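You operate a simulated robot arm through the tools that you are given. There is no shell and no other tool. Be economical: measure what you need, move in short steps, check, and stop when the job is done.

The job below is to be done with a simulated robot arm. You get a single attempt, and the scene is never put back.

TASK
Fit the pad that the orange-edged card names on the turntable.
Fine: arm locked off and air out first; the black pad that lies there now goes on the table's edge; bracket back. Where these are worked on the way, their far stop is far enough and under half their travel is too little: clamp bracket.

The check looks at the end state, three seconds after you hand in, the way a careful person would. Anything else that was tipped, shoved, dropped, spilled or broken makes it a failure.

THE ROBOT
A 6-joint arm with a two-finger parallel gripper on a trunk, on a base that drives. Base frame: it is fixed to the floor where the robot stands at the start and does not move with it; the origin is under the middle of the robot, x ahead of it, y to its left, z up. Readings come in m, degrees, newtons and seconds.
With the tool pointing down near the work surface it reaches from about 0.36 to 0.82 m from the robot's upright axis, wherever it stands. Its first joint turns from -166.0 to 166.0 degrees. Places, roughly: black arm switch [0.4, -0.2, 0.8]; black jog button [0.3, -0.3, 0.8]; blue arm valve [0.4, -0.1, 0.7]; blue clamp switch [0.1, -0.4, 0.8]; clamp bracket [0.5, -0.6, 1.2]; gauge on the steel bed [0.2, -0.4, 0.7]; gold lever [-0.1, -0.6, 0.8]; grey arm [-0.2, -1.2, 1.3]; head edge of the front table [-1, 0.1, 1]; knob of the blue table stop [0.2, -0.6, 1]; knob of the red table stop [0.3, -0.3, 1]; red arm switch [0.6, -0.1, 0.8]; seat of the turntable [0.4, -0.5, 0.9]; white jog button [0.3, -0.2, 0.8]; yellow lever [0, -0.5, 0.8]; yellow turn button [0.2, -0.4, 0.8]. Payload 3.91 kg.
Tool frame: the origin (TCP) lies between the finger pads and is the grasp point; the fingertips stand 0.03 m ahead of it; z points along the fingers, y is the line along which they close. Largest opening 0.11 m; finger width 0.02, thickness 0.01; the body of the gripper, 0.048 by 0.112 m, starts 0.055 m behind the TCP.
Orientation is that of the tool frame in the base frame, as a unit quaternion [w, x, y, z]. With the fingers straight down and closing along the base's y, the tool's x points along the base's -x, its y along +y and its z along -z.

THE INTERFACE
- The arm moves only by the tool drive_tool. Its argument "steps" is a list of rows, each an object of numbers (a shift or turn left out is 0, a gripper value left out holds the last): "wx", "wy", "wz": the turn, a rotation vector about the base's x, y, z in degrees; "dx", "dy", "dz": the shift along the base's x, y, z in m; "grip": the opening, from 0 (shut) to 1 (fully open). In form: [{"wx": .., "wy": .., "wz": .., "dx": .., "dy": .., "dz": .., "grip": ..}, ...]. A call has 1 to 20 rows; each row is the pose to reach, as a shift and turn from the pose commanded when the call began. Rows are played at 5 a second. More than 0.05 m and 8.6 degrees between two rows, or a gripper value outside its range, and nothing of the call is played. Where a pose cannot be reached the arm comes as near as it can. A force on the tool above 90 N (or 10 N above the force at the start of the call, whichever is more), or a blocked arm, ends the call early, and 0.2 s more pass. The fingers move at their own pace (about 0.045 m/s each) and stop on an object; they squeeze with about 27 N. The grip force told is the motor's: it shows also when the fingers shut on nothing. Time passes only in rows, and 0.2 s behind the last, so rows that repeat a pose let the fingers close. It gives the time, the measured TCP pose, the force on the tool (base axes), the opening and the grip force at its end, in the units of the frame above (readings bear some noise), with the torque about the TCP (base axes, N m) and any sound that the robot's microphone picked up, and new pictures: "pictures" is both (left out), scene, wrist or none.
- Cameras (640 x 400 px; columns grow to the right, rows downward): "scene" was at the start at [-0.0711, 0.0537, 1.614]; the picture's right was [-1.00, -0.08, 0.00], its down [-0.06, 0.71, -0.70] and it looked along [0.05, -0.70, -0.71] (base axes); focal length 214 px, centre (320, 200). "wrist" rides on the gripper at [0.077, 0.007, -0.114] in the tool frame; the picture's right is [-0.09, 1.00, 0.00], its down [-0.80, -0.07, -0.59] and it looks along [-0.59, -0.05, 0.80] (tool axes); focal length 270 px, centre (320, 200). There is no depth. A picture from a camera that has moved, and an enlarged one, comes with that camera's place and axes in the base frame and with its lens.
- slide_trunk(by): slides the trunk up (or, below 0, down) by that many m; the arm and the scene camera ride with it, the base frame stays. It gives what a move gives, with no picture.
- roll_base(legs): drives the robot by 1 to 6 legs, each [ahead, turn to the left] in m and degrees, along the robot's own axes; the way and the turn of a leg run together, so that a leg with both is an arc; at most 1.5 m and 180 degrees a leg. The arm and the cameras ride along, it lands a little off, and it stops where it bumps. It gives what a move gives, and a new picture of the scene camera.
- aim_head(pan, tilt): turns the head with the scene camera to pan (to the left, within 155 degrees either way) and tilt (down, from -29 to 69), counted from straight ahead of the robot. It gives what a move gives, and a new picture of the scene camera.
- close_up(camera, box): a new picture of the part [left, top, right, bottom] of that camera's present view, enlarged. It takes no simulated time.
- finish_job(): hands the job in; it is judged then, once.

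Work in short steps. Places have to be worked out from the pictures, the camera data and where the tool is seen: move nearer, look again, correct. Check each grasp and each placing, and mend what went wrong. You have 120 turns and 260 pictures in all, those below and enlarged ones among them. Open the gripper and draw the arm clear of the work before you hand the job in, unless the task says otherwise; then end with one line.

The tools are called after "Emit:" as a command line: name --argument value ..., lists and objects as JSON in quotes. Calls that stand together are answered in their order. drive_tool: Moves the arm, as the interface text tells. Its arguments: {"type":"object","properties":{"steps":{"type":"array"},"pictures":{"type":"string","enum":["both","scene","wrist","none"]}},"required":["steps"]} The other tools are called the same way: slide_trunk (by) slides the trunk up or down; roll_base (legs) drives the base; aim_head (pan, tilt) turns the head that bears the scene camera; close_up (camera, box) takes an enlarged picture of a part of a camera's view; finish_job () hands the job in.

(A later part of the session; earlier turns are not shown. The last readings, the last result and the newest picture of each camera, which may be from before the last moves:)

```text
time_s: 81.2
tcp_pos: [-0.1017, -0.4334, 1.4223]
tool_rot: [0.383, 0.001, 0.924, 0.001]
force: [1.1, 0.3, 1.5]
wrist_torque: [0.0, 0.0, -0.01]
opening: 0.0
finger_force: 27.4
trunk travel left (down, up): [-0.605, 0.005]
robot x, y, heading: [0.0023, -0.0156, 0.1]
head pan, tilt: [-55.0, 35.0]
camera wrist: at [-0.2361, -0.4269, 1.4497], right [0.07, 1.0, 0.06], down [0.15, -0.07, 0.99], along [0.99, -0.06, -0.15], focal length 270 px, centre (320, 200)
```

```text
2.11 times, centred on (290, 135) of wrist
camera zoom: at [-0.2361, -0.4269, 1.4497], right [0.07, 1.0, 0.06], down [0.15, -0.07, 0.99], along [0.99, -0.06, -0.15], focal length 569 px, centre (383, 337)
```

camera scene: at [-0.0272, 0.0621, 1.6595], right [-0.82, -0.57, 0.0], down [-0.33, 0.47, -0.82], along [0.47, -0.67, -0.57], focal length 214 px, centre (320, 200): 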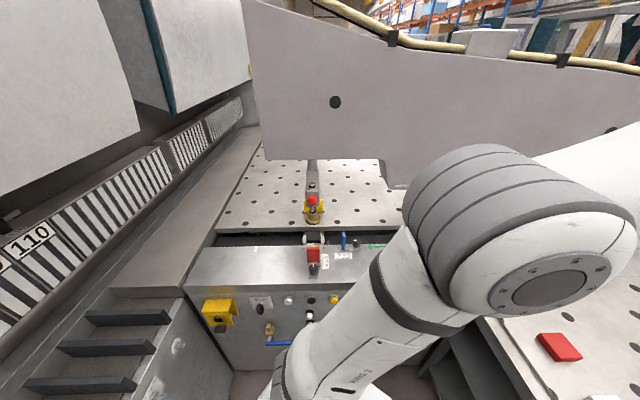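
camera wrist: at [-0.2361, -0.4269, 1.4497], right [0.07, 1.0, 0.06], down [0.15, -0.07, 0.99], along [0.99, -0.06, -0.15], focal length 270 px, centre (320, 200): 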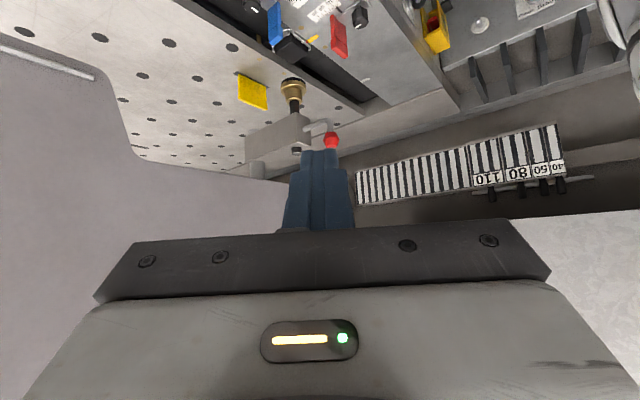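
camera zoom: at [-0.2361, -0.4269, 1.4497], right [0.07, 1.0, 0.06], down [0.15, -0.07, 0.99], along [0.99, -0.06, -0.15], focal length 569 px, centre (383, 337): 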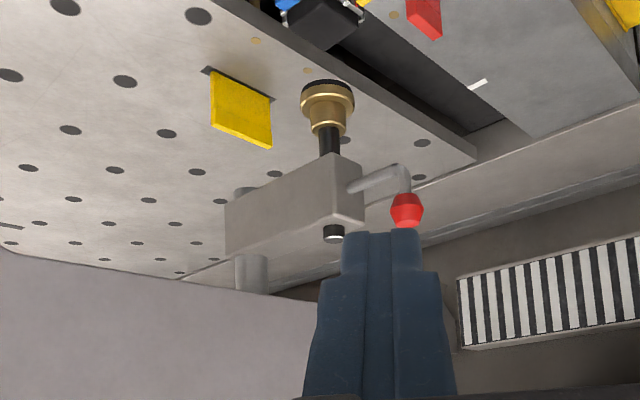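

Side view makes it clear: the bar hangs on a vertical post at about (0.515,-0.652) and swings; the red knob at (0.350,-0.428,1.225) is its handle. I set the tool upright first.

Emit:
drive_tool --steps '[{"wy": 7.5, "grip": 1}, {"wy": 15, "dx": 0.03, "dy": 0.005, "grip": 1}, {"wy": 22.5, "dx": 0.07, "dy": 0.01, "grip": 1}, {"wy": 30, "dx": 0.11, "dy": 0.015, "grip": 1}, {"wy": 37.5, "dx": 0.15, "dy": 0.02, "grip": 1}, {"wy": 45, "dx": 0.19, "dy": 0.025, "grip": 1}, {"wy": 45, "dx": 0.23, "dy": 0.03, "grip": 1}]' --pictures "none"

Emit:
drive_tool --steps '[{"wz": -8, "dx": 0.03}, {"wz": -16, "dx": 0.06}, {"wz": -24, "dx": 0.09, "dy": -0.005}, {"wz": -32, "dx": 0.12, "dy": -0.01}, {"wz": -40, "dx": 0.15, "dy": -0.015}, {"wz": -48, "dx": 0.18, "dy": -0.02}, {"wz": -53, "dx": 0.21, "dy": -0.025}]' --pictures "wrist"

```text
time_s: 82.8
tcp_pos: [0.1249, -0.3989, 1.4199]
tool_rot: [-0.002, 0.0, 1.0, -0.002]
force: [-0.2, 0.3, -0.2]
wrist_torque: [-0.02, 0.02, -0.03]
opening: 0.1098
finger_force: 0.0
trunk travel left (down, up): [-0.605, 0.005]
robot x, y, heading: [0.0015, -0.0172, -0.1]
head pan, tilt: [-55.0, 35.0]
```

```text
time_s: 84.4
tcp_pos: [0.3363, -0.4239, 1.4179]
tool_rot: [-0.002, 0.448, 0.894, -0.001]
force: [0.1, 0.2, 0.1]
wrist_torque: [0.04, 0.02, -0.02]
opening: 0.1101
finger_force: 0.0
trunk travel left (down, up): [-0.605, 0.005]
robot x, y, heading: [0.0044, -0.0136, 0.1]
head pan, tilt: [-55.0, 35.0]
camera wrist: at [0.2974, -0.3589, 1.5337], right [0.85, 0.53, 0.0], down [0.43, -0.68, 0.59], along [0.31, -0.51, -0.81], focal length 270 px, centre (320, 200)
```

wrist: 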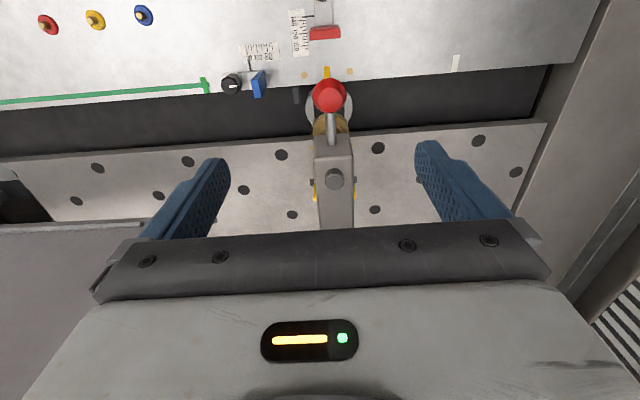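

The knob is right below. I descend over it and close on it.

Emit:
drive_tool --steps '[{"dx": 0.013, "dy": -0.004, "dz": -0.045}, {"dx": 0.013, "dy": -0.004, "dz": -0.09}, {"dx": 0.013, "dy": -0.004, "dz": -0.135}, {"dx": 0.013, "dy": -0.004, "dz": -0.182}, {"dx": 0.013, "dy": -0.004, "dz": -0.182, "grip": 0.3}, {"dx": 0.013, "dy": -0.004, "dz": -0.182, "grip": 0.2}, {"dx": 0.013, "dy": -0.004, "dz": -0.182, "grip": 0.2}, {"dx": 0.013, "dy": -0.004, "dz": -0.182, "grip": 0.1}, {"dx": 0.013, "dy": -0.004, "dz": -0.182, "grip": 0.1}]' --pictures "wrist"

```text
time_s: 86.4
tcp_pos: [0.3494, -0.4309, 1.2357]
tool_rot: [-0.002, 0.447, 0.894, -0.001]
force: [0.0, 1.1, -0.5]
wrist_torque: [0.06, 0.06, -0.05]
opening: 0.0381
finger_force: 33.4
trunk travel left (down, up): [-0.605, 0.005]
robot x, y, heading: [-0.0008, -0.0179, -0.1]
head pan, tilt: [-55.0, 35.0]
camera wrist: at [0.3091, -0.3658, 1.351], right [0.85, 0.53, 0.0], down [0.43, -0.68, 0.59], along [0.31, -0.51, -0.81], focal length 270 px, centre (320, 200)
```

wrist: 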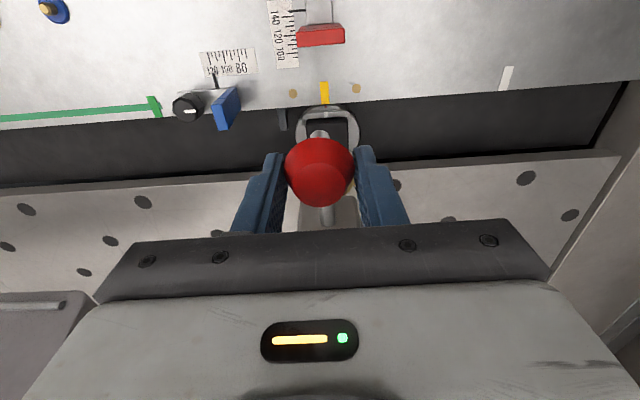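

Gripped. I test the swing gently toward +b by about 6°.

Emit:
drive_tool --steps '[{"wz": -2, "dx": 0.0079, "dy": 0.0056, "grip": 0.1}, {"wz": -4, "dx": 0.016, "dy": 0.011, "grip": 0.1}, {"wz": -6, "dx": 0.024, "dy": 0.016, "grip": 0.1}]' --pictures "wrist"

```text
time_s: 87.2
tcp_pos: [0.3606, -0.4239, 1.2365]
tool_rot: [-0.002, 0.495, 0.869, -0.002]
force: [-49.4, -44.7, -11.9]
wrist_torque: [-1.31, -0.18, 0.63]
opening: 0.0376
finger_force: 44.6
trunk travel left (down, up): [-0.605, 0.005]
robot x, y, heading: [0.004, -0.0146, 0.0]
head pan, tilt: [-55.0, 35.0]
camera wrist: at [0.3289, -0.3547, 1.351], right [0.9, 0.43, -0.01], down [0.35, -0.72, 0.59], along [0.25, -0.54, -0.81], focal length 270 px, centre (320, 200)
```

wrist: 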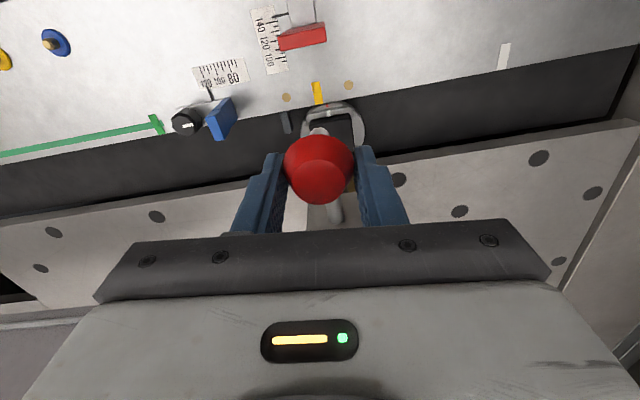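

It is blocked that way (stop). I swing the other way, toward -b.

Emit:
drive_tool --steps '[{"wz": 3, "dx": -0.012, "dy": -0.008, "grip": 0.1}, {"wz": 6, "dx": -0.024, "dy": -0.016, "grip": 0.1}, {"wz": 9, "dx": -0.035, "dy": -0.025, "grip": 0.1}, {"wz": 12, "dx": -0.046, "dy": -0.0345, "grip": 0.1}, {"wz": 15, "dx": -0.056, "dy": -0.045, "grip": 0.1}, {"wz": 18, "dx": -0.066, "dy": -0.055, "grip": 0.1}]' --pictures "wrist"

```text
time_s: 88.6
tcp_pos: [0.3114, -0.4695, 1.2366]
tool_rot: [-0.001, 0.35, 0.937, -0.001]
force: [18.5, -15.5, -2.3]
wrist_torque: [-0.5, -0.7, -0.07]
opening: 0.0376
finger_force: 45.1
trunk travel left (down, up): [-0.605, 0.005]
robot x, y, heading: [0.0007, -0.0195, 0.1]
head pan, tilt: [-55.0, 35.0]
camera wrist: at [0.2582, -0.4147, 1.3511], right [0.72, 0.69, 0.0], down [0.56, -0.58, 0.59], along [0.41, -0.43, -0.8], focal length 270 px, centre (320, 200)
```

wrist: 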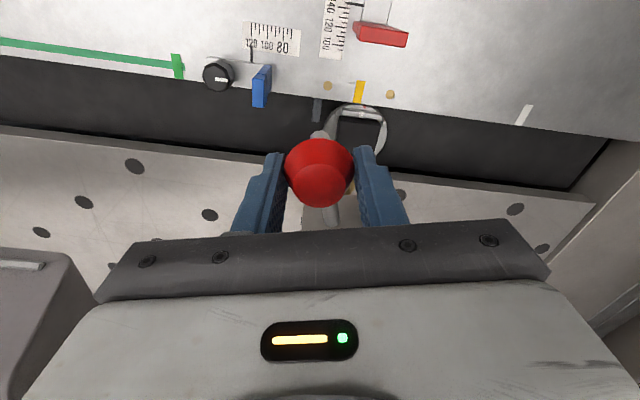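

It swings freely toward -b; refined pivot about (0.512,-0.629). I continue the arc to 42° and check the clearance to the grey arm.

Emit:
drive_tool --steps '[{"wz": 3, "dx": -0.004, "dy": -0.01, "grip": 0.1}, {"wz": 6, "dx": -0.0112, "dy": -0.021, "grip": 0.1}, {"wz": 12, "dx": -0.0245, "dy": -0.0443, "grip": 0.1}, {"wz": 18, "dx": -0.0352, "dy": -0.0689, "grip": 0.1}, {"wz": 24, "dx": -0.0433, "dy": -0.0946, "grip": 0.1}, {"wz": 30, "dx": -0.0486, "dy": -0.1209, "grip": 0.1}]' --pictures "wrist"

Emit:
aim_head --pan -80 --tilt 25

```text
time_s: 90.0
tcp_pos: [0.2569, -0.5895, 1.2361]
tool_rot: [-0.002, 0.096, 0.995, 0.002]
force: [-7.5, 0.1, -20.4]
wrist_torque: [0.03, 0.49, -0.28]
opening: 0.0376
finger_force: 44.6
trunk travel left (down, up): [-0.605, 0.005]
robot x, y, heading: [0.0008, -0.02, 0.1]
head pan, tilt: [-55.0, 35.0]
camera wrist: at [0.1836, -0.5689, 1.3517], right [0.28, 0.96, 0.0], down [0.78, -0.22, 0.59], along [0.57, -0.16, -0.81], focal length 270 px, centre (320, 200)
```

wrist: 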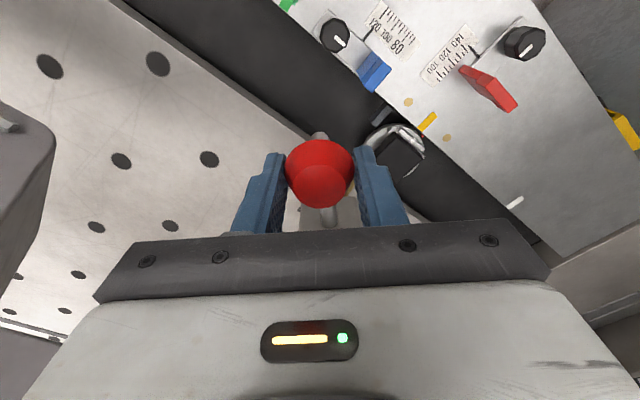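

```text
time_s: 90.9
tcp_pos: [0.2566, -0.5898, 1.2371]
tool_rot: [-0.001, 0.096, 0.995, 0.0]
force: [-11.3, 2.8, -25.7]
wrist_torque: [0.02, 0.1, 0.01]
opening: 0.0376
finger_force: 44.9
trunk travel left (down, up): [-0.605, 0.005]
robot x, y, heading: [0.0014, -0.0136, -0.1]
head pan, tilt: [-80.0, 25.0]
camera scene: at [-0.0622, 0.0413, 1.6752], right [-0.98, -0.17, 0.0], down [-0.07, 0.42, -0.91], along [0.16, -0.89, -0.42], focal length 214 px, centre (320, 200)
```

scene: 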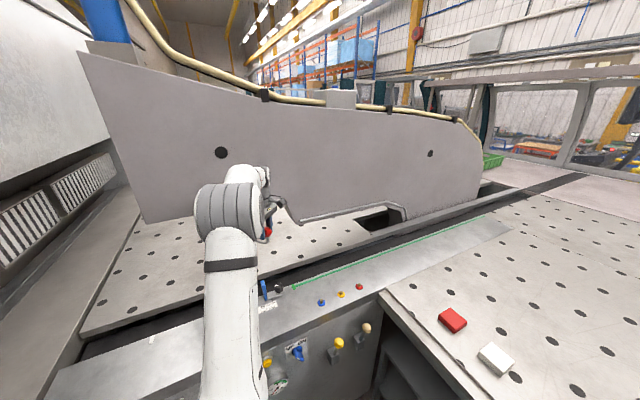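

The lower part of the grey arm lies further off at b≈-0.34. I continue the swing to 60° in small steps.

Emit:
drive_tool --steps '[{"wz": 3, "dx": -0.0016, "dy": -0.0133, "grip": 0.1}, {"wz": 6, "dx": -0.0026, "dy": -0.0267, "grip": 0.1}, {"wz": 9, "dx": -0.0027, "dy": -0.04, "grip": 0.1}, {"wz": 12, "dx": -0.0024, "dy": -0.0535, "grip": 0.1}, {"wz": 15, "dx": -0.0012, "dy": -0.067, "grip": 0.1}, {"wz": 18, "dx": 0.0006, "dy": -0.0802, "grip": 0.1}]' --pictures "both"

Emit:
close_up --camera "scene" --box '[180, 130, 340, 260]'

```text
time_s: 92.3
tcp_pos: [0.2562, -0.6697, 1.2382]
tool_rot: [0.0, -0.06, 0.998, -0.003]
force: [-17.0, -4.1, -2.3]
wrist_torque: [-0.22, 0.55, -0.21]
opening: 0.0375
finger_force: 45.4
trunk travel left (down, up): [-0.605, 0.005]
robot x, y, heading: [0.0045, -0.0194, -0.1]
head pan, tilt: [-80.0, 25.0]
camera scene: at [-0.0646, 0.0424, 1.6754], right [-0.98, -0.17, 0.0], down [-0.07, 0.42, -0.91], along [0.16, -0.89, -0.42], focal length 214 px, centre (320, 200)
camera wrist: at [0.1796, -0.6729, 1.3536], right [-0.03, 1.0, 0.0], down [0.8, 0.03, 0.6], along [0.6, 0.02, -0.8], focal length 270 px, centre (320, 200)
```

scene: 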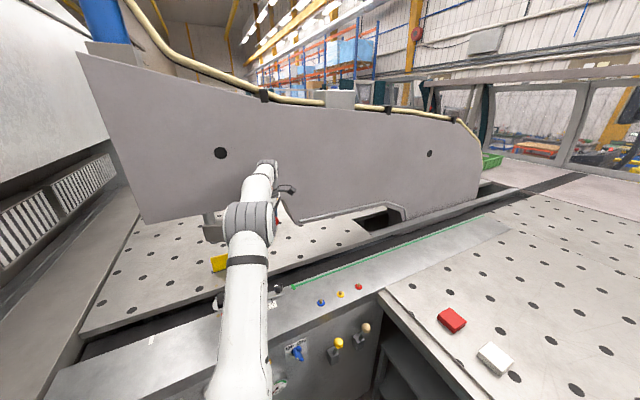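
wrist: 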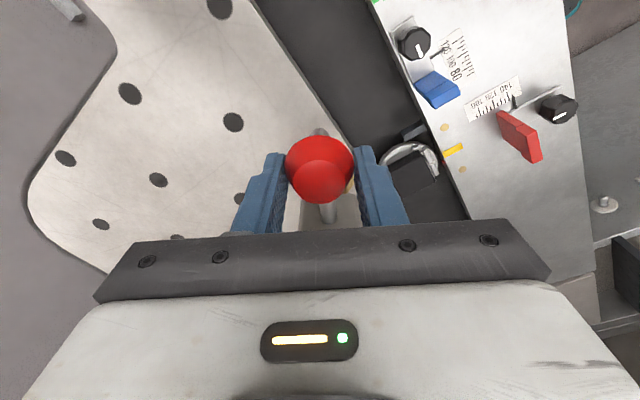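

```text
3.08 times, centred on (260, 195) of scene
camera zoom: at [-0.0646, 0.0424, 1.6754], right [-0.98, -0.17, 0.0], down [-0.07, 0.42, -0.91], along [0.16, -0.89, -0.42], focal length 660 px, centre (505, 215)
```

zoom: 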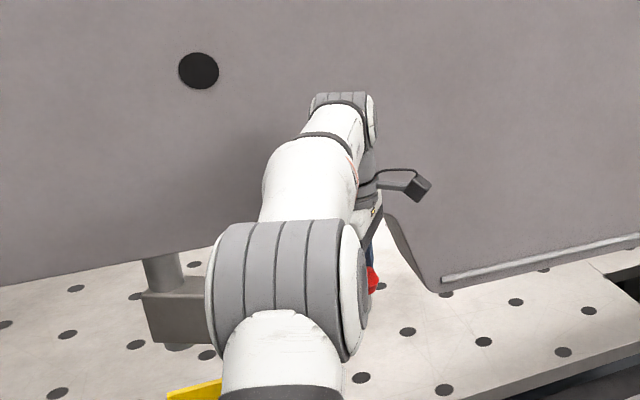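

Plate face is around Q≈0.80, gripper still about 6 cm short. I go on a few degrees to about 67°, then release.

Emit:
drive_tool --steps '[{"wz": 3, "dx": 0.003, "dy": -0.0132, "grip": 0.1}, {"wz": 5, "dx": 0.0049, "dy": -0.022, "grip": 0.1}, {"wz": 7, "dx": 0.007, "dy": -0.0306, "grip": 0.1}, {"wz": 7, "dx": 0.007, "dy": -0.0306, "grip": 0.1}]' --pictures "wrist"

```text
time_s: 93.3
tcp_pos: [0.2637, -0.7024, 1.239]
tool_rot: [0.0, -0.121, 0.993, -0.002]
force: [-18.0, -7.2, 6.9]
wrist_torque: [-0.2, 0.19, -0.09]
opening: 0.0375
finger_force: 45.0
trunk travel left (down, up): [-0.605, 0.005]
robot x, y, heading: [0.0007, -0.0184, -0.4]
head pan, tilt: [-80.0, 25.0]
camera wrist: at [0.1869, -0.7133, 1.3534], right [-0.15, 0.99, 0.0], down [0.79, 0.13, 0.6], along [0.59, 0.09, -0.8], focal length 270 px, centre (320, 200)
```

wrist: 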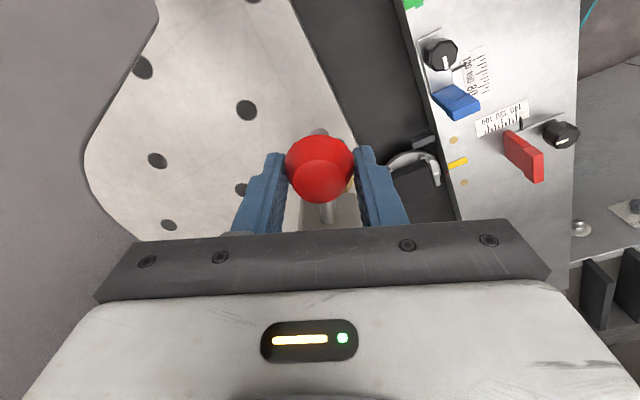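

Bracket stands at about 67° clear of the seat. I release the knob, rise, and check that it stays.

Emit:
drive_tool --steps '[{"grip": 0.6}, {"grip": 0.6}, {"grip": 0.6, "dz": 0.03}, {"grip": 0.6, "dz": 0.07}, {"grip": 0.6, "dz": 0.1, "dx": -0.01, "dy": 0.03}, {"grip": 0.6, "dz": 0.14, "dx": -0.02, "dy": 0.06}, {"grip": 0.6, "dz": 0.17, "dx": -0.03, "dy": 0.1}]' --pictures "wrist"

```text
refused: row 6 steps farther than a row can; nothing moved
```

Emit:
drive_tool --steps '[{"grip": 0.6}, {"grip": 0.6}, {"grip": 0.6, "dz": 0.03}, {"grip": 0.6, "dz": 0.07}, {"grip": 0.6, "dz": 0.1, "dx": -0.01, "dy": 0.03}, {"grip": 0.6, "dz": 0.13, "dx": -0.015, "dy": 0.06}, {"grip": 0.6, "dz": 0.15, "dx": -0.03, "dy": 0.1}]' --pictures "wrist"

```text
time_s: 94.9
tcp_pos: [0.2373, -0.6, 1.3884]
tool_rot: [0.0, -0.12, 0.993, -0.001]
force: [0.2, -0.1, 0.1]
wrist_torque: [0.0, -0.02, -0.03]
opening: 0.0659
finger_force: 0.0
out of reach, approached as far as the arm can: row 4
trunk travel left (down, up): [-0.605, 0.005]
robot x, y, heading: [0.0037, -0.0169, 0.2]
head pan, tilt: [-80.0, 25.0]
camera wrist: at [0.1613, -0.6116, 1.5042], right [-0.15, 0.99, 0.0], down [0.79, 0.13, 0.59], along [0.59, 0.09, -0.8], focal length 270 px, centre (320, 200)
```

wrist: 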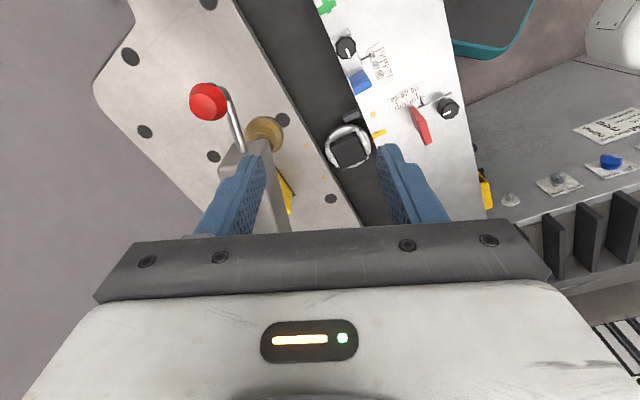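

The bracket stays at its new place. Now a close look at the seat with the black pad.

Emit:
close_up --camera "wrist" --box '[300, 90, 420, 190]'

Emit:
close_up --camera "scene" --box '[380, 290, 540, 390]'

```text
4.00 times, centred on (360, 140) of wrist
camera zoom: at [0.1613, -0.6116, 1.5042], right [-0.15, 0.99, 0.0], down [0.79, 0.13, 0.59], along [0.59, 0.09, -0.8], focal length 1081 px, centre (160, 440)
```

zoom: 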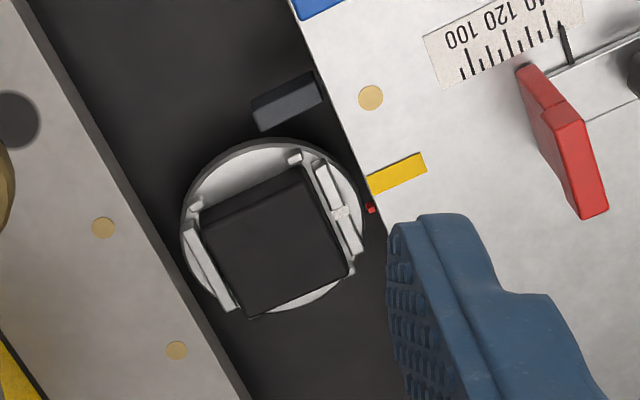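

```text
4.00 times, centred on (460, 340) of scene
camera zoom: at [-0.0622, 0.0455, 1.6751], right [-0.98, -0.17, 0.0], down [-0.07, 0.42, -0.91], along [0.16, -0.89, -0.42], focal length 858 px, centre (-240, -360)
```

zoom: 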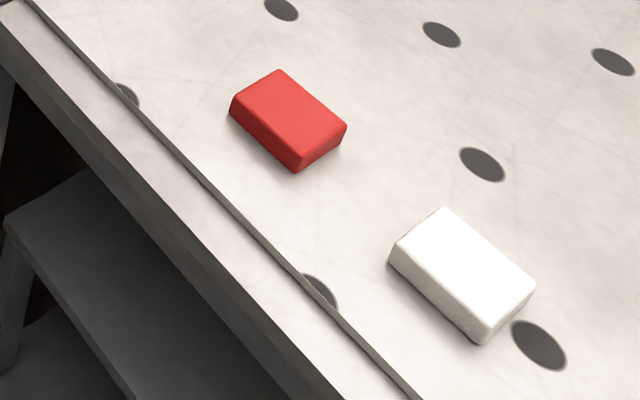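

The seat is a round disc with two white rails along the bed direction; the black pad can be gripped along b. I turn the tool to close along b and hover over the seat.

Emit:
drive_tool --steps '[{"wz": -7.5, "dx": 0.02, "dy": 0.02, "grip": 1}, {"wz": -15, "dx": 0.04, "dy": 0.035, "grip": 1}, {"wz": -22.5, "dx": 0.06, "dy": 0.05, "grip": 1}, {"wz": -30, "dx": 0.08, "dy": 0.065, "grip": 1}, {"wz": -37.5, "dx": 0.1, "dy": 0.08, "grip": 1}, {"wz": -45, "dx": 0.12, "dy": 0.09, "dz": -0.02, "grip": 1}, {"wz": -52.5, "dx": 0.14, "dy": 0.1, "dz": -0.04, "grip": 1}, {"wz": -60, "dx": 0.16, "dy": 0.1, "dz": -0.07, "grip": 1}, {"wz": -67, "dx": 0.18, "dy": 0.1, "dz": -0.1, "grip": 1}]' --pictures "wrist"

Emit:
close_up --camera "wrist" --box '[220, 40, 440, 230]'

```text
time_s: 96.9
tcp_pos: [0.4162, -0.5038, 1.2849]
tool_rot: [-0.002, 0.447, 0.894, -0.001]
force: [0.2, 0.5, 0.0]
wrist_torque: [-0.01, 0.01, 0.0]
opening: 0.1102
finger_force: 0.0
trunk travel left (down, up): [-0.605, 0.005]
robot x, y, heading: [0.0007, -0.0177, -0.0]
head pan, tilt: [-80.0, 25.0]
camera wrist: at [0.3761, -0.4378, 1.3995], right [0.85, 0.53, 0.0], down [0.43, -0.68, 0.59], along [0.31, -0.51, -0.81], focal length 270 px, centre (320, 200)
```

wrist: 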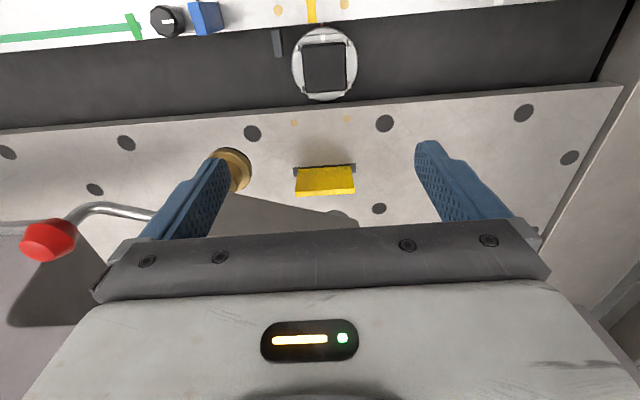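

```text
2.11 times, centred on (330, 135) of wrist
camera zoom: at [0.3761, -0.4378, 1.3995], right [0.85, 0.53, 0.0], down [0.43, -0.68, 0.59], along [0.31, -0.51, -0.81], focal length 569 px, centre (299, 337)
```

zoom: 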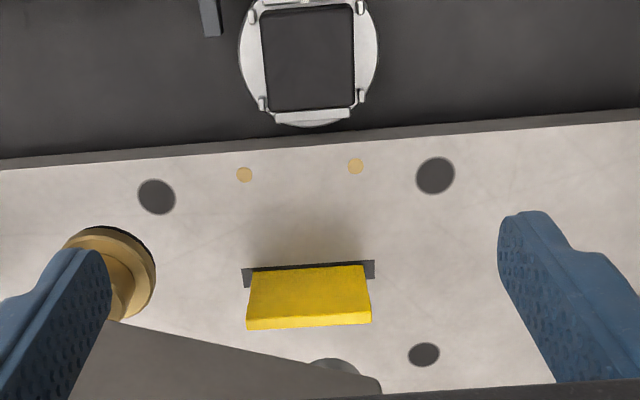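

The pad centre works out at (0.421,-0.505), top z≈0.94. I lower the trunk and line up above it.

Emit:
slide_trunk --by -0.22

Emit:
drive_tool --steps '[{"dx": 0.003, "dy": 0.0, "dz": -0.02, "grip": 1}]' --pictures "wrist"

Emit:
close_up --camera "wrist" --box '[220, 40, 440, 230]'

```text
time_s: 99.2
tcp_pos: [0.4142, -0.5034, 1.0654]
tool_rot: [-0.001, 0.447, 0.895, -0.001]
force: [0.3, 0.0, 0.3]
wrist_torque: [0.03, 0.03, 0.0]
opening: 0.1101
finger_force: 0.0
trunk travel left (down, up): [-0.385, 0.225]
robot x, y, heading: [-0.0003, -0.0117, 0.1]
head pan, tilt: [-80.0, 25.0]
```

```text
time_s: 99.7
tcp_pos: [0.4183, -0.5039, 1.0449]
tool_rot: [-0.002, 0.446, 0.895, -0.001]
force: [0.0, -0.8, 1.0]
wrist_torque: [-0.02, -0.01, 0.01]
opening: 0.1098
finger_force: 0.1
trunk travel left (down, up): [-0.385, 0.225]
robot x, y, heading: [0.0013, -0.0155, -0.0]
head pan, tilt: [-80.0, 25.0]
camera wrist: at [0.3788, -0.4384, 1.1594], right [0.85, 0.53, 0.0], down [0.43, -0.68, 0.59], along [0.31, -0.51, -0.81], focal length 270 px, centre (320, 200)
```

wrist: 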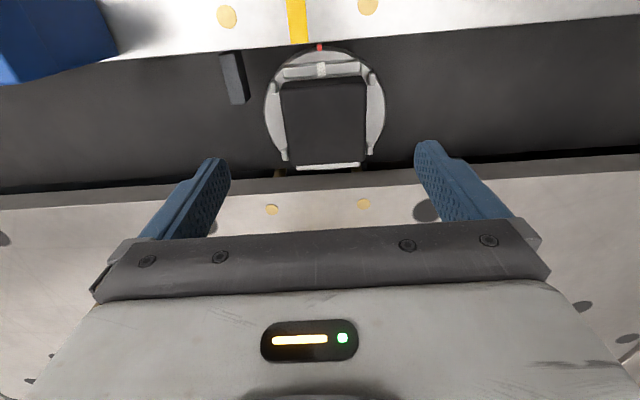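

```text
2.11 times, centred on (330, 135) of wrist
camera zoom: at [0.3788, -0.4384, 1.1594], right [0.85, 0.53, 0.0], down [0.43, -0.68, 0.59], along [0.31, -0.51, -0.81], focal length 569 px, centre (299, 337)
```

zoom: 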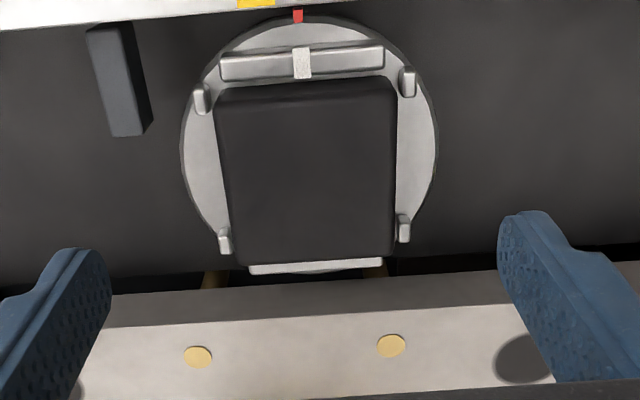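

Aligned: rails at the ±n sides, corner pins at the ±b sides, fingers come between the pins. I descend to just above grip height and check.

Emit:
drive_tool --steps '[{"dx": 0.004, "dy": -0.002, "dz": -0.03, "grip": 1}, {"dx": 0.004, "dy": -0.002, "dz": -0.06, "grip": 1}, {"dx": 0.004, "dy": -0.002, "dz": -0.085, "grip": 1}]' --pictures "wrist"

Emit:
close_up --camera "wrist" --box '[200, 60, 440, 240]'

```text
time_s: 100.5
tcp_pos: [0.422, -0.5066, 0.9597]
tool_rot: [-0.001, 0.447, 0.894, -0.001]
force: [-0.4, 0.7, 0.2]
wrist_torque: [0.0, 0.01, 0.02]
opening: 0.11
finger_force: 0.1
trunk travel left (down, up): [-0.385, 0.225]
robot x, y, heading: [0.001, -0.0163, 0.0]
head pan, tilt: [-80.0, 25.0]
camera wrist: at [0.3824, -0.4421, 1.0745], right [0.85, 0.53, 0.0], down [0.43, -0.68, 0.59], along [0.31, -0.51, -0.81], focal length 270 px, centre (320, 200)
```

wrist: 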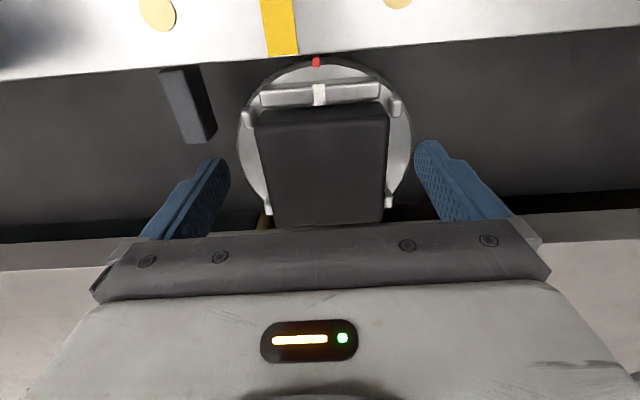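

```text
2.22 times, centred on (320, 150) of wrist
camera zoom: at [0.3824, -0.4421, 1.0745], right [0.85, 0.53, 0.0], down [0.43, -0.68, 0.59], along [0.31, -0.51, -0.81], focal length 601 px, centre (320, 311)
```

zoom: 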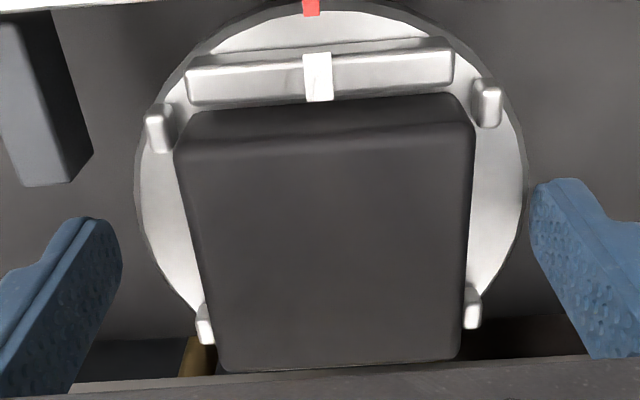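

The pad is about 33 mm thick; I go down 13 mm more and close on it.

Emit:
drive_tool --steps '[{"dz": -0.013, "grip": 1}, {"dz": -0.013, "grip": 0.7}, {"dz": -0.013, "grip": 0.55}, {"dz": -0.013, "grip": 0.4}, {"dz": -0.013, "grip": 0.4}, {"dz": -0.013, "grip": 0.4}]' --pictures "wrist"

```text
time_s: 101.8
tcp_pos: [0.4244, -0.5045, 0.9467]
tool_rot: [-0.002, 0.447, 0.895, -0.001]
force: [7.8, 7.8, -5.1]
wrist_torque: [0.01, -1.23, -0.07]
opening: 0.1029
finger_force: 45.2
trunk travel left (down, up): [-0.385, 0.225]
robot x, y, heading: [0.0037, -0.0155, 0.2]
head pan, tilt: [-80.0, 25.0]
camera wrist: at [0.3838, -0.4393, 1.0618], right [0.85, 0.53, 0.0], down [0.43, -0.68, 0.59], along [0.31, -0.5, -0.81], focal length 270 px, centre (320, 200)
```

wrist: 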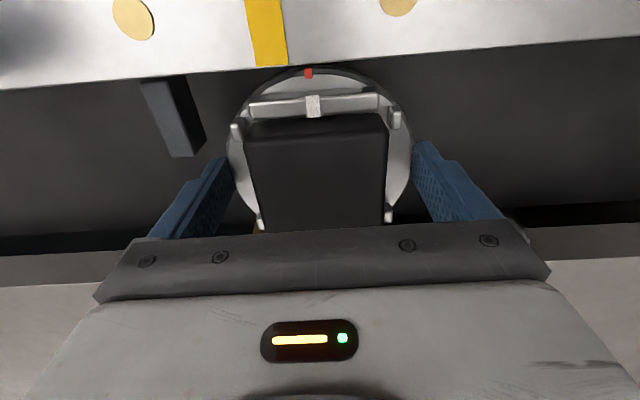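

The fingers met the disc's rim (0.103 wide), so the disc top is higher than thought. I open, rise 13 mm and close again.

Emit:
drive_tool --steps '[{"grip": 1}, {"grip": 1}, {"grip": 1, "dz": 0.013, "dx": -0.002, "dy": -0.002}, {"grip": 1, "dz": 0.013, "dx": -0.002, "dy": -0.002}, {"dz": 0.013, "dx": -0.002, "dy": -0.002, "grip": 0.8}, {"dz": 0.013, "dx": -0.002, "dy": -0.002, "grip": 0.6}, {"dz": 0.013, "dx": -0.002, "dy": -0.002, "grip": 0.5}, {"dz": 0.013, "dx": -0.002, "dy": -0.002, "grip": 0.5}, {"dz": 0.013, "dx": -0.002, "dy": -0.002, "grip": 0.5}]' --pictures "wrist"

```text
time_s: 103.8
tcp_pos: [0.4219, -0.5081, 0.9628]
tool_rot: [-0.001, 0.446, 0.895, -0.002]
force: [15.1, 6.2, 2.8]
wrist_torque: [0.35, -0.64, -0.25]
opening: 0.0654
finger_force: 27.3
trunk travel left (down, up): [-0.385, 0.225]
robot x, y, heading: [0.0021, -0.0215, -0.1]
head pan, tilt: [-80.0, 25.0]
camera wrist: at [0.3815, -0.4414, 1.0764], right [0.85, 0.53, 0.0], down [0.43, -0.68, 0.59], along [0.31, -0.51, -0.8], focal length 270 px, centre (320, 200)
```

wrist: 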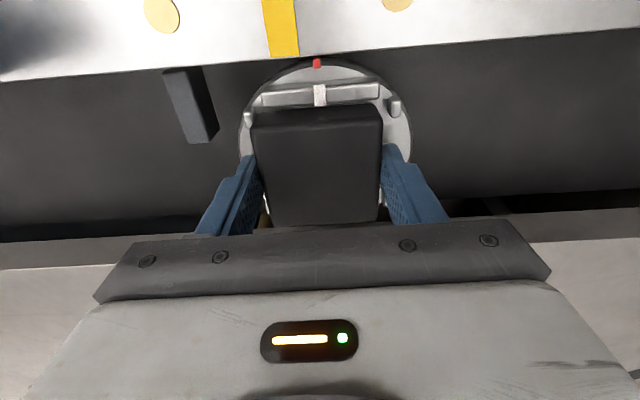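

Holding the pad (65 mm). I lift straight up.

Emit:
drive_tool --steps '[{"dz": 0.01}, {"dz": 0.03}, {"dz": 0.06}, {"dz": 0.1}]' --pictures "wrist"

```text
time_s: 104.8
tcp_pos: [0.4206, -0.5089, 1.0618]
tool_rot: [-0.002, 0.448, 0.894, -0.001]
force: [-0.8, 0.1, -1.2]
wrist_torque: [-0.04, -0.01, 0.02]
opening: 0.0655
finger_force: 26.8
trunk travel left (down, up): [-0.385, 0.225]
robot x, y, heading: [0.0003, -0.0129, 0.1]
head pan, tilt: [-80.0, 25.0]
camera wrist: at [0.3805, -0.4429, 1.1773], right [0.85, 0.53, 0.0], down [0.43, -0.68, 0.59], along [0.31, -0.51, -0.81], focal length 270 px, centre (320, 200)
```

wrist: 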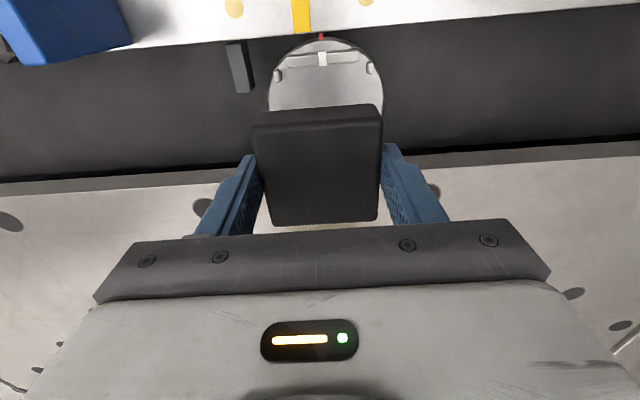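

The pad is out. I raise the trunk and carry it round toward the front table's robot-side edge.

Emit:
slide_trunk --by 0.2

Emit:
drive_tool --steps '[{"dx": -0.02, "dy": 0.04}, {"dx": -0.05, "dy": 0.07}, {"dx": -0.095, "dy": 0.08}, {"dx": -0.14, "dy": 0.075}, {"dx": -0.185, "dy": 0.065}, {"dx": -0.23, "dy": 0.05}, {"dx": -0.275, "dy": 0.04}, {"dx": -0.32, "dy": 0.03}, {"dx": -0.365, "dy": 0.02}, {"dx": -0.41, "dy": 0.015}, {"dx": -0.455, "dy": 0.01}, {"dx": -0.5, "dy": 0.01}, {"dx": -0.545, "dy": 0.015}, {"dx": -0.59, "dy": 0.02}, {"dx": -0.635, "dy": 0.03}, {"dx": -0.68, "dy": 0.045}, {"dx": -0.725, "dy": 0.06}, {"dx": -0.765, "dy": 0.085}, {"dx": -0.805, "dy": 0.11}, {"dx": -0.84, "dy": 0.14}]' --pictures "none"

Emit:
drive_tool --steps '[{"dx": -0.04, "dy": 0.015}, {"dx": -0.08, "dy": 0.03}, {"dx": -0.12, "dy": 0.05}, {"dx": -0.16, "dy": 0.07}, {"dx": -0.195, "dy": 0.085}]' --pictures "wrist"

Emit:
aim_head --pan -145 --tilt 45

```text
time_s: 107.0
tcp_pos: [0.4204, -0.5088, 1.2617]
tool_rot: [-0.002, 0.447, 0.894, -0.002]
force: [0.6, 0.1, -1.2]
wrist_torque: [0.01, 0.01, -0.01]
opening: 0.0656
finger_force: 27.1
trunk travel left (down, up): [-0.585, 0.025]
robot x, y, heading: [-0.0009, -0.0181, -0.3]
head pan, tilt: [-80.0, 25.0]
```

```text
time_s: 111.2
tcp_pos: [-0.4241, -0.3663, 1.2601]
tool_rot: [-0.001, 0.447, 0.894, -0.001]
force: [-0.1, -0.3, -2.2]
wrist_torque: [0.01, -0.01, 0.02]
opening: 0.0654
finger_force: 26.9
trunk travel left (down, up): [-0.585, 0.025]
robot x, y, heading: [0.0008, -0.0169, -0.2]
head pan, tilt: [-80.0, 25.0]
```

```text
time_s: 112.2
tcp_pos: [-0.4907, -0.3523, 1.416]
tool_rot: [-0.067, 0.396, 0.911, -0.093]
force: [0.7, -0.4, -0.7]
wrist_torque: [-0.01, 0.04, -0.03]
opening: 0.0655
finger_force: 27.2
trunk travel left (down, up): [-0.585, 0.025]
robot x, y, heading: [-0.0002, -0.0164, -0.2]
head pan, tilt: [-80.0, 25.0]
stopped in row 4: the arm was blocked; the commanded pose is now the measured one
camera wrist: at [-0.515, -0.2781, 1.5299], right [0.77, 0.6, -0.23], down [0.61, -0.57, 0.56], along [0.21, -0.56, -0.8], focal length 270 px, centre (320, 200)
```

wrist: 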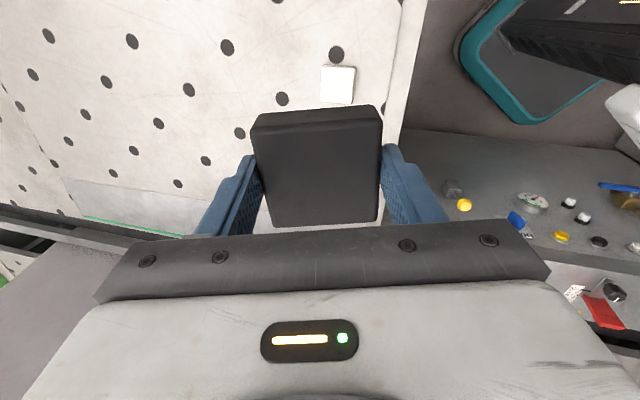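

```text
time_s: 113.5
tcp_pos: [-0.493, -0.3528, 1.4153]
tool_rot: [-0.067, 0.397, 0.911, -0.094]
force: [0.2, 0.4, -1.7]
wrist_torque: [-0.01, -0.01, 0.01]
opening: 0.0655
finger_force: 26.9
trunk travel left (down, up): [-0.585, 0.025]
robot x, y, heading: [0.0001, -0.0169, 0.1]
head pan, tilt: [-145.0, 45.0]
camera scene: at [-0.1443, 0.0876, 1.6246], right [-0.57, 0.82, 0.0], down [0.58, 0.41, -0.71], along [-0.58, -0.41, -0.71], focal length 214 px, centre (320, 200)
```

scene: 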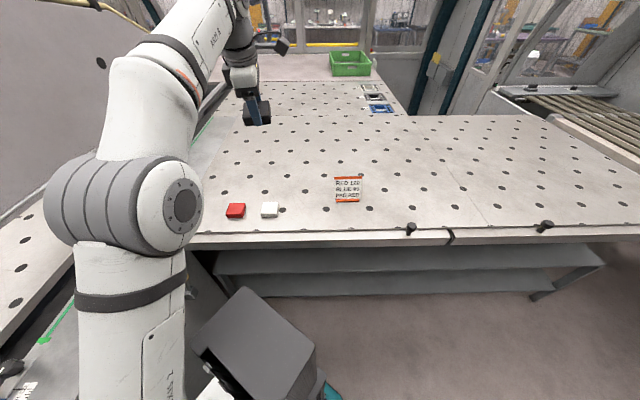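

The first joint is at its limit there. I turn the base to the right by 40° instead, the arm riding along above the table.

Emit:
roll_base --legs '[[0, -40]]'

```text
time_s: 115.8
tcp_pos: [-0.5987, 0.0441, 1.4031]
tool_rot: [-0.087, 0.682, 0.724, -0.062]
force: [0.8, 0.1, -1.0]
wrist_torque: [0.0, 0.08, 0.03]
opening: 0.0656
finger_force: 27.2
trunk travel left (down, up): [-0.585, 0.025]
robot x, y, heading: [-0.0249, -0.0444, -39.1]
head pan, tilt: [-145.0, 45.0]
stopped in leg 1: the robot was blocked; the commanded pose is now the measured one
camera scene: at [-0.0727, 0.1269, 1.6245], right [0.07, 1.0, 0.0], down [0.7, -0.05, -0.71], along [-0.71, 0.05, -0.71], focal length 214 px, centre (320, 200)
```

scene: 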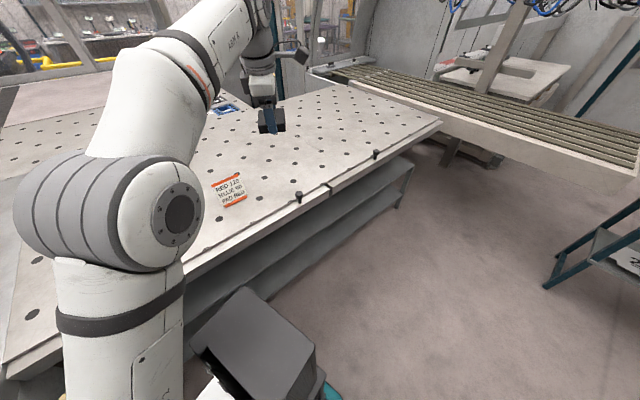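

The base turned 39° and stopped at a bump; nothing seems disturbed. I straighten the tool and move above the spot between the white pad and the card.

Emit:
drive_tool --steps '[{"wx": 0.3, "wy": -2, "wz": 5.5, "dy": -0.035, "dz": -0.01}, {"wx": 0.6, "wy": -4, "wz": 11, "dy": -0.07, "dz": -0.03}, {"wx": 0.95, "wy": -6, "wz": 16.7, "dx": -0.005, "dy": -0.11, "dz": -0.05}, {"wx": 1.3, "wy": -8.2, "wz": 22.3, "dx": -0.01, "dy": -0.15, "dz": -0.07}, {"wx": 1.6, "wy": -10.3, "wz": 27.9, "dx": -0.015, "dy": -0.19, "dz": -0.09}, {"wx": 1.9, "wy": -12.3, "wz": 33.4, "dx": -0.02, "dy": -0.23, "dz": -0.11}, {"wx": 1.9, "wy": -12.3, "wz": 33.4, "dx": -0.024, "dy": -0.27, "dz": -0.13}, {"wx": 1.9, "wy": -12.3, "wz": 33.4, "dx": -0.024, "dy": -0.31, "dz": -0.15}, {"wx": 1.9, "wy": -12.3, "wz": 33.4, "dx": -0.024, "dy": -0.331, "dz": -0.16}]' --pictures "both"

```text
time_s: 117.8
tcp_pos: [-0.6238, -0.29, 1.2435]
tool_rot: [0.0, 0.447, 0.895, 0.001]
force: [0.4, -0.1, -1.9]
wrist_torque: [-0.02, -0.01, -0.01]
opening: 0.0653
finger_force: 27.1
trunk travel left (down, up): [-0.585, 0.025]
robot x, y, heading: [-0.0262, -0.0455, -39.0]
head pan, tilt: [-145.0, 45.0]
camera scene: at [-0.075, 0.1244, 1.6247], right [0.07, 1.0, 0.0], down [0.71, -0.05, -0.71], along [-0.71, 0.05, -0.71], focal length 214 px, centre (320, 200)
camera wrist: at [-0.6639, -0.2251, 1.3581], right [0.85, 0.53, 0.0], down [0.42, -0.68, 0.59], along [0.32, -0.5, -0.8], focal length 270 px, centre (320, 200)
```

scene: 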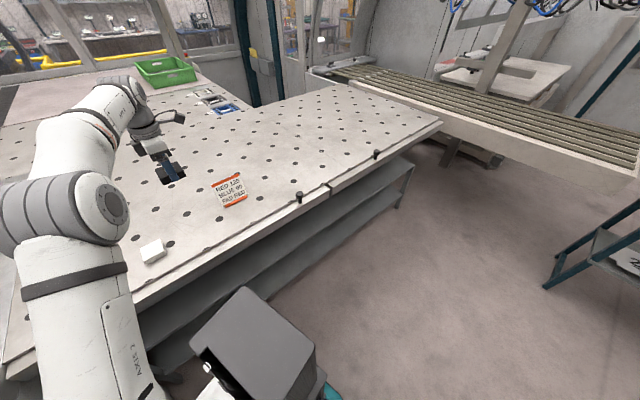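
wrist: 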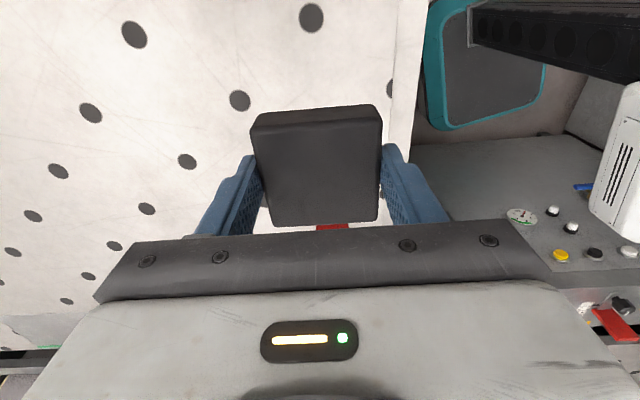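

Spot confirmed: about 0.13 m in from the edge, clear of white pad and card. I lower the trunk and then approach the surface gently.

Emit:
slide_trunk --by -0.2

Emit:
drive_tool --steps '[{"dz": -0.01}, {"dz": -0.02}, {"dz": -0.025}, {"dz": -0.03}, {"dz": -0.035}]' --pictures "wrist"

Emit:
close_up --camera "scene" --box '[80, 120, 300, 280]'

```text
time_s: 120.0
tcp_pos: [-0.6234, -0.2884, 1.043]
tool_rot: [0.001, 0.446, 0.895, 0.0]
force: [-0.4, 0.0, -2.3]
wrist_torque: [-0.01, 0.04, 0.0]
opening: 0.0654
finger_force: 26.9
trunk travel left (down, up): [-0.385, 0.225]
robot x, y, heading: [-0.025, -0.0461, -39.3]
head pan, tilt: [-145.0, 45.0]
```

```text
time_s: 121.2
tcp_pos: [-0.6237, -0.2877, 1.0083]
tool_rot: [0.0, 0.447, 0.894, 0.002]
force: [0.5, 0.0, -1.1]
wrist_torque: [-0.01, -0.03, -0.03]
opening: 0.0655
finger_force: 26.8
trunk travel left (down, up): [-0.385, 0.225]
robot x, y, heading: [-0.0287, -0.045, -39.2]
head pan, tilt: [-145.0, 45.0]
camera wrist: at [-0.6643, -0.223, 1.1234], right [0.85, 0.53, 0.0], down [0.42, -0.68, 0.59], along [0.32, -0.5, -0.8], focal length 270 px, centre (320, 200)
```

wrist: 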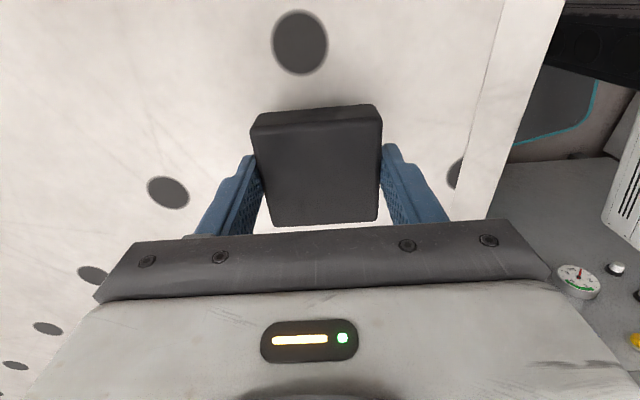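

```text
2.50 times, centred on (190, 200) of scene
camera zoom: at [-0.0747, 0.125, 1.4247], right [0.07, 1.0, 0.0], down [0.71, -0.05, -0.71], along [-0.71, 0.05, -0.71], focal length 536 px, centre (645, 200)
```

zoom: 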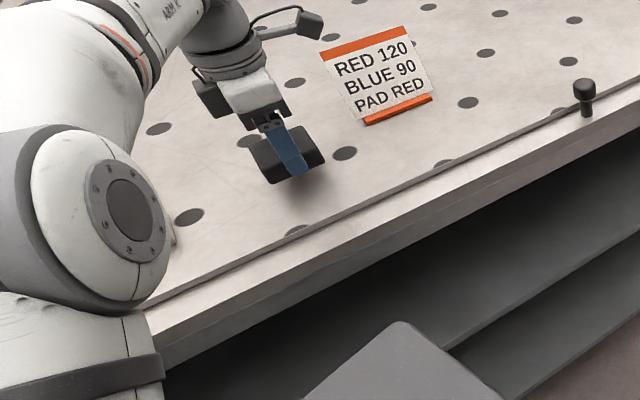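

Still floating slightly. I go down in small steps, watching the force.

Emit:
drive_tool --steps '[{"dz": -0.006}, {"dz": -0.012}, {"dz": -0.017}, {"dz": -0.021}]' --pictures "wrist"

Emit:
close_up --camera "scene" --box '[140, 130, 240, 220]'

```text
time_s: 122.2
tcp_pos: [-0.624, -0.2904, 0.9869]
tool_rot: [0.001, 0.447, 0.895, 0.001]
force: [0.5, -0.2, -1.4]
wrist_torque: [0.01, 0.01, 0.01]
opening: 0.0652
finger_force: 27.0
trunk travel left (down, up): [-0.385, 0.225]
robot x, y, heading: [-0.0265, -0.0465, -39.4]
head pan, tilt: [-145.0, 45.0]
camera wrist: at [-0.6644, -0.2243, 1.1019], right [0.85, 0.53, 0.0], down [0.42, -0.68, 0.59], along [0.32, -0.5, -0.8], focal length 270 px, centre (320, 200)
```

wrist: 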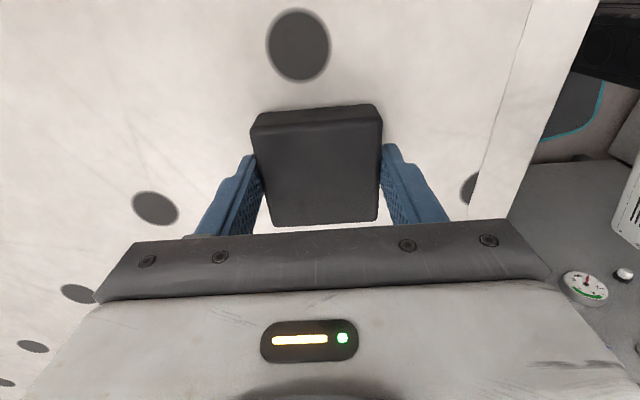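

```text
4.44 times, centred on (190, 175) of scene
camera zoom: at [-0.0747, 0.125, 1.4247], right [0.07, 1.0, 0.0], down [0.71, -0.05, -0.71], along [-0.71, 0.05, -0.71], focal length 953 px, centre (898, 311)
```

zoom: 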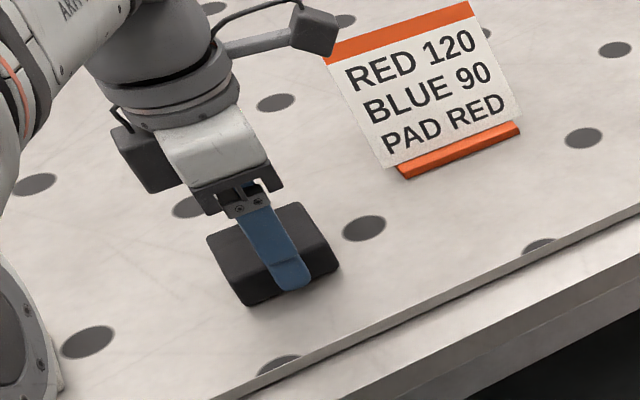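

A gap of about 1–2 cm remains; continuing down.

Emit:
drive_tool --steps '[{"dz": -0.004}, {"dz": -0.008}, {"dz": -0.011}, {"dz": -0.014}]' --pictures "none"

Emit:
close_up --camera "scene" --box '[140, 130, 240, 220]'

```text
time_s: 123.2
tcp_pos: [-0.6226, -0.2882, 0.9798]
tool_rot: [-0.004, 0.446, 0.895, -0.002]
force: [-12.2, -5.1, 48.0]
wrist_torque: [0.67, -1.31, 0.09]
opening: 0.0656
finger_force: 27.0
trunk travel left (down, up): [-0.385, 0.225]
robot x, y, heading: [-0.0304, -0.0459, -39.3]
head pan, tilt: [-145.0, 45.0]
```

```text
4.44 times, centred on (190, 175) of scene
camera zoom: at [-0.072, 0.1259, 1.4251], right [0.07, 1.0, 0.0], down [0.7, -0.05, -0.71], along [-0.71, 0.05, -0.71], focal length 953 px, centre (898, 311)
```

zoom: 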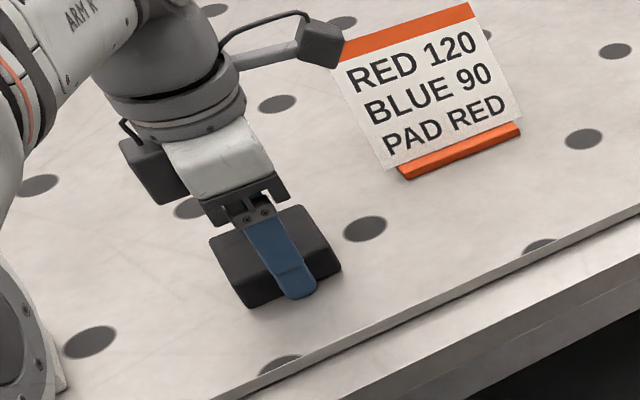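

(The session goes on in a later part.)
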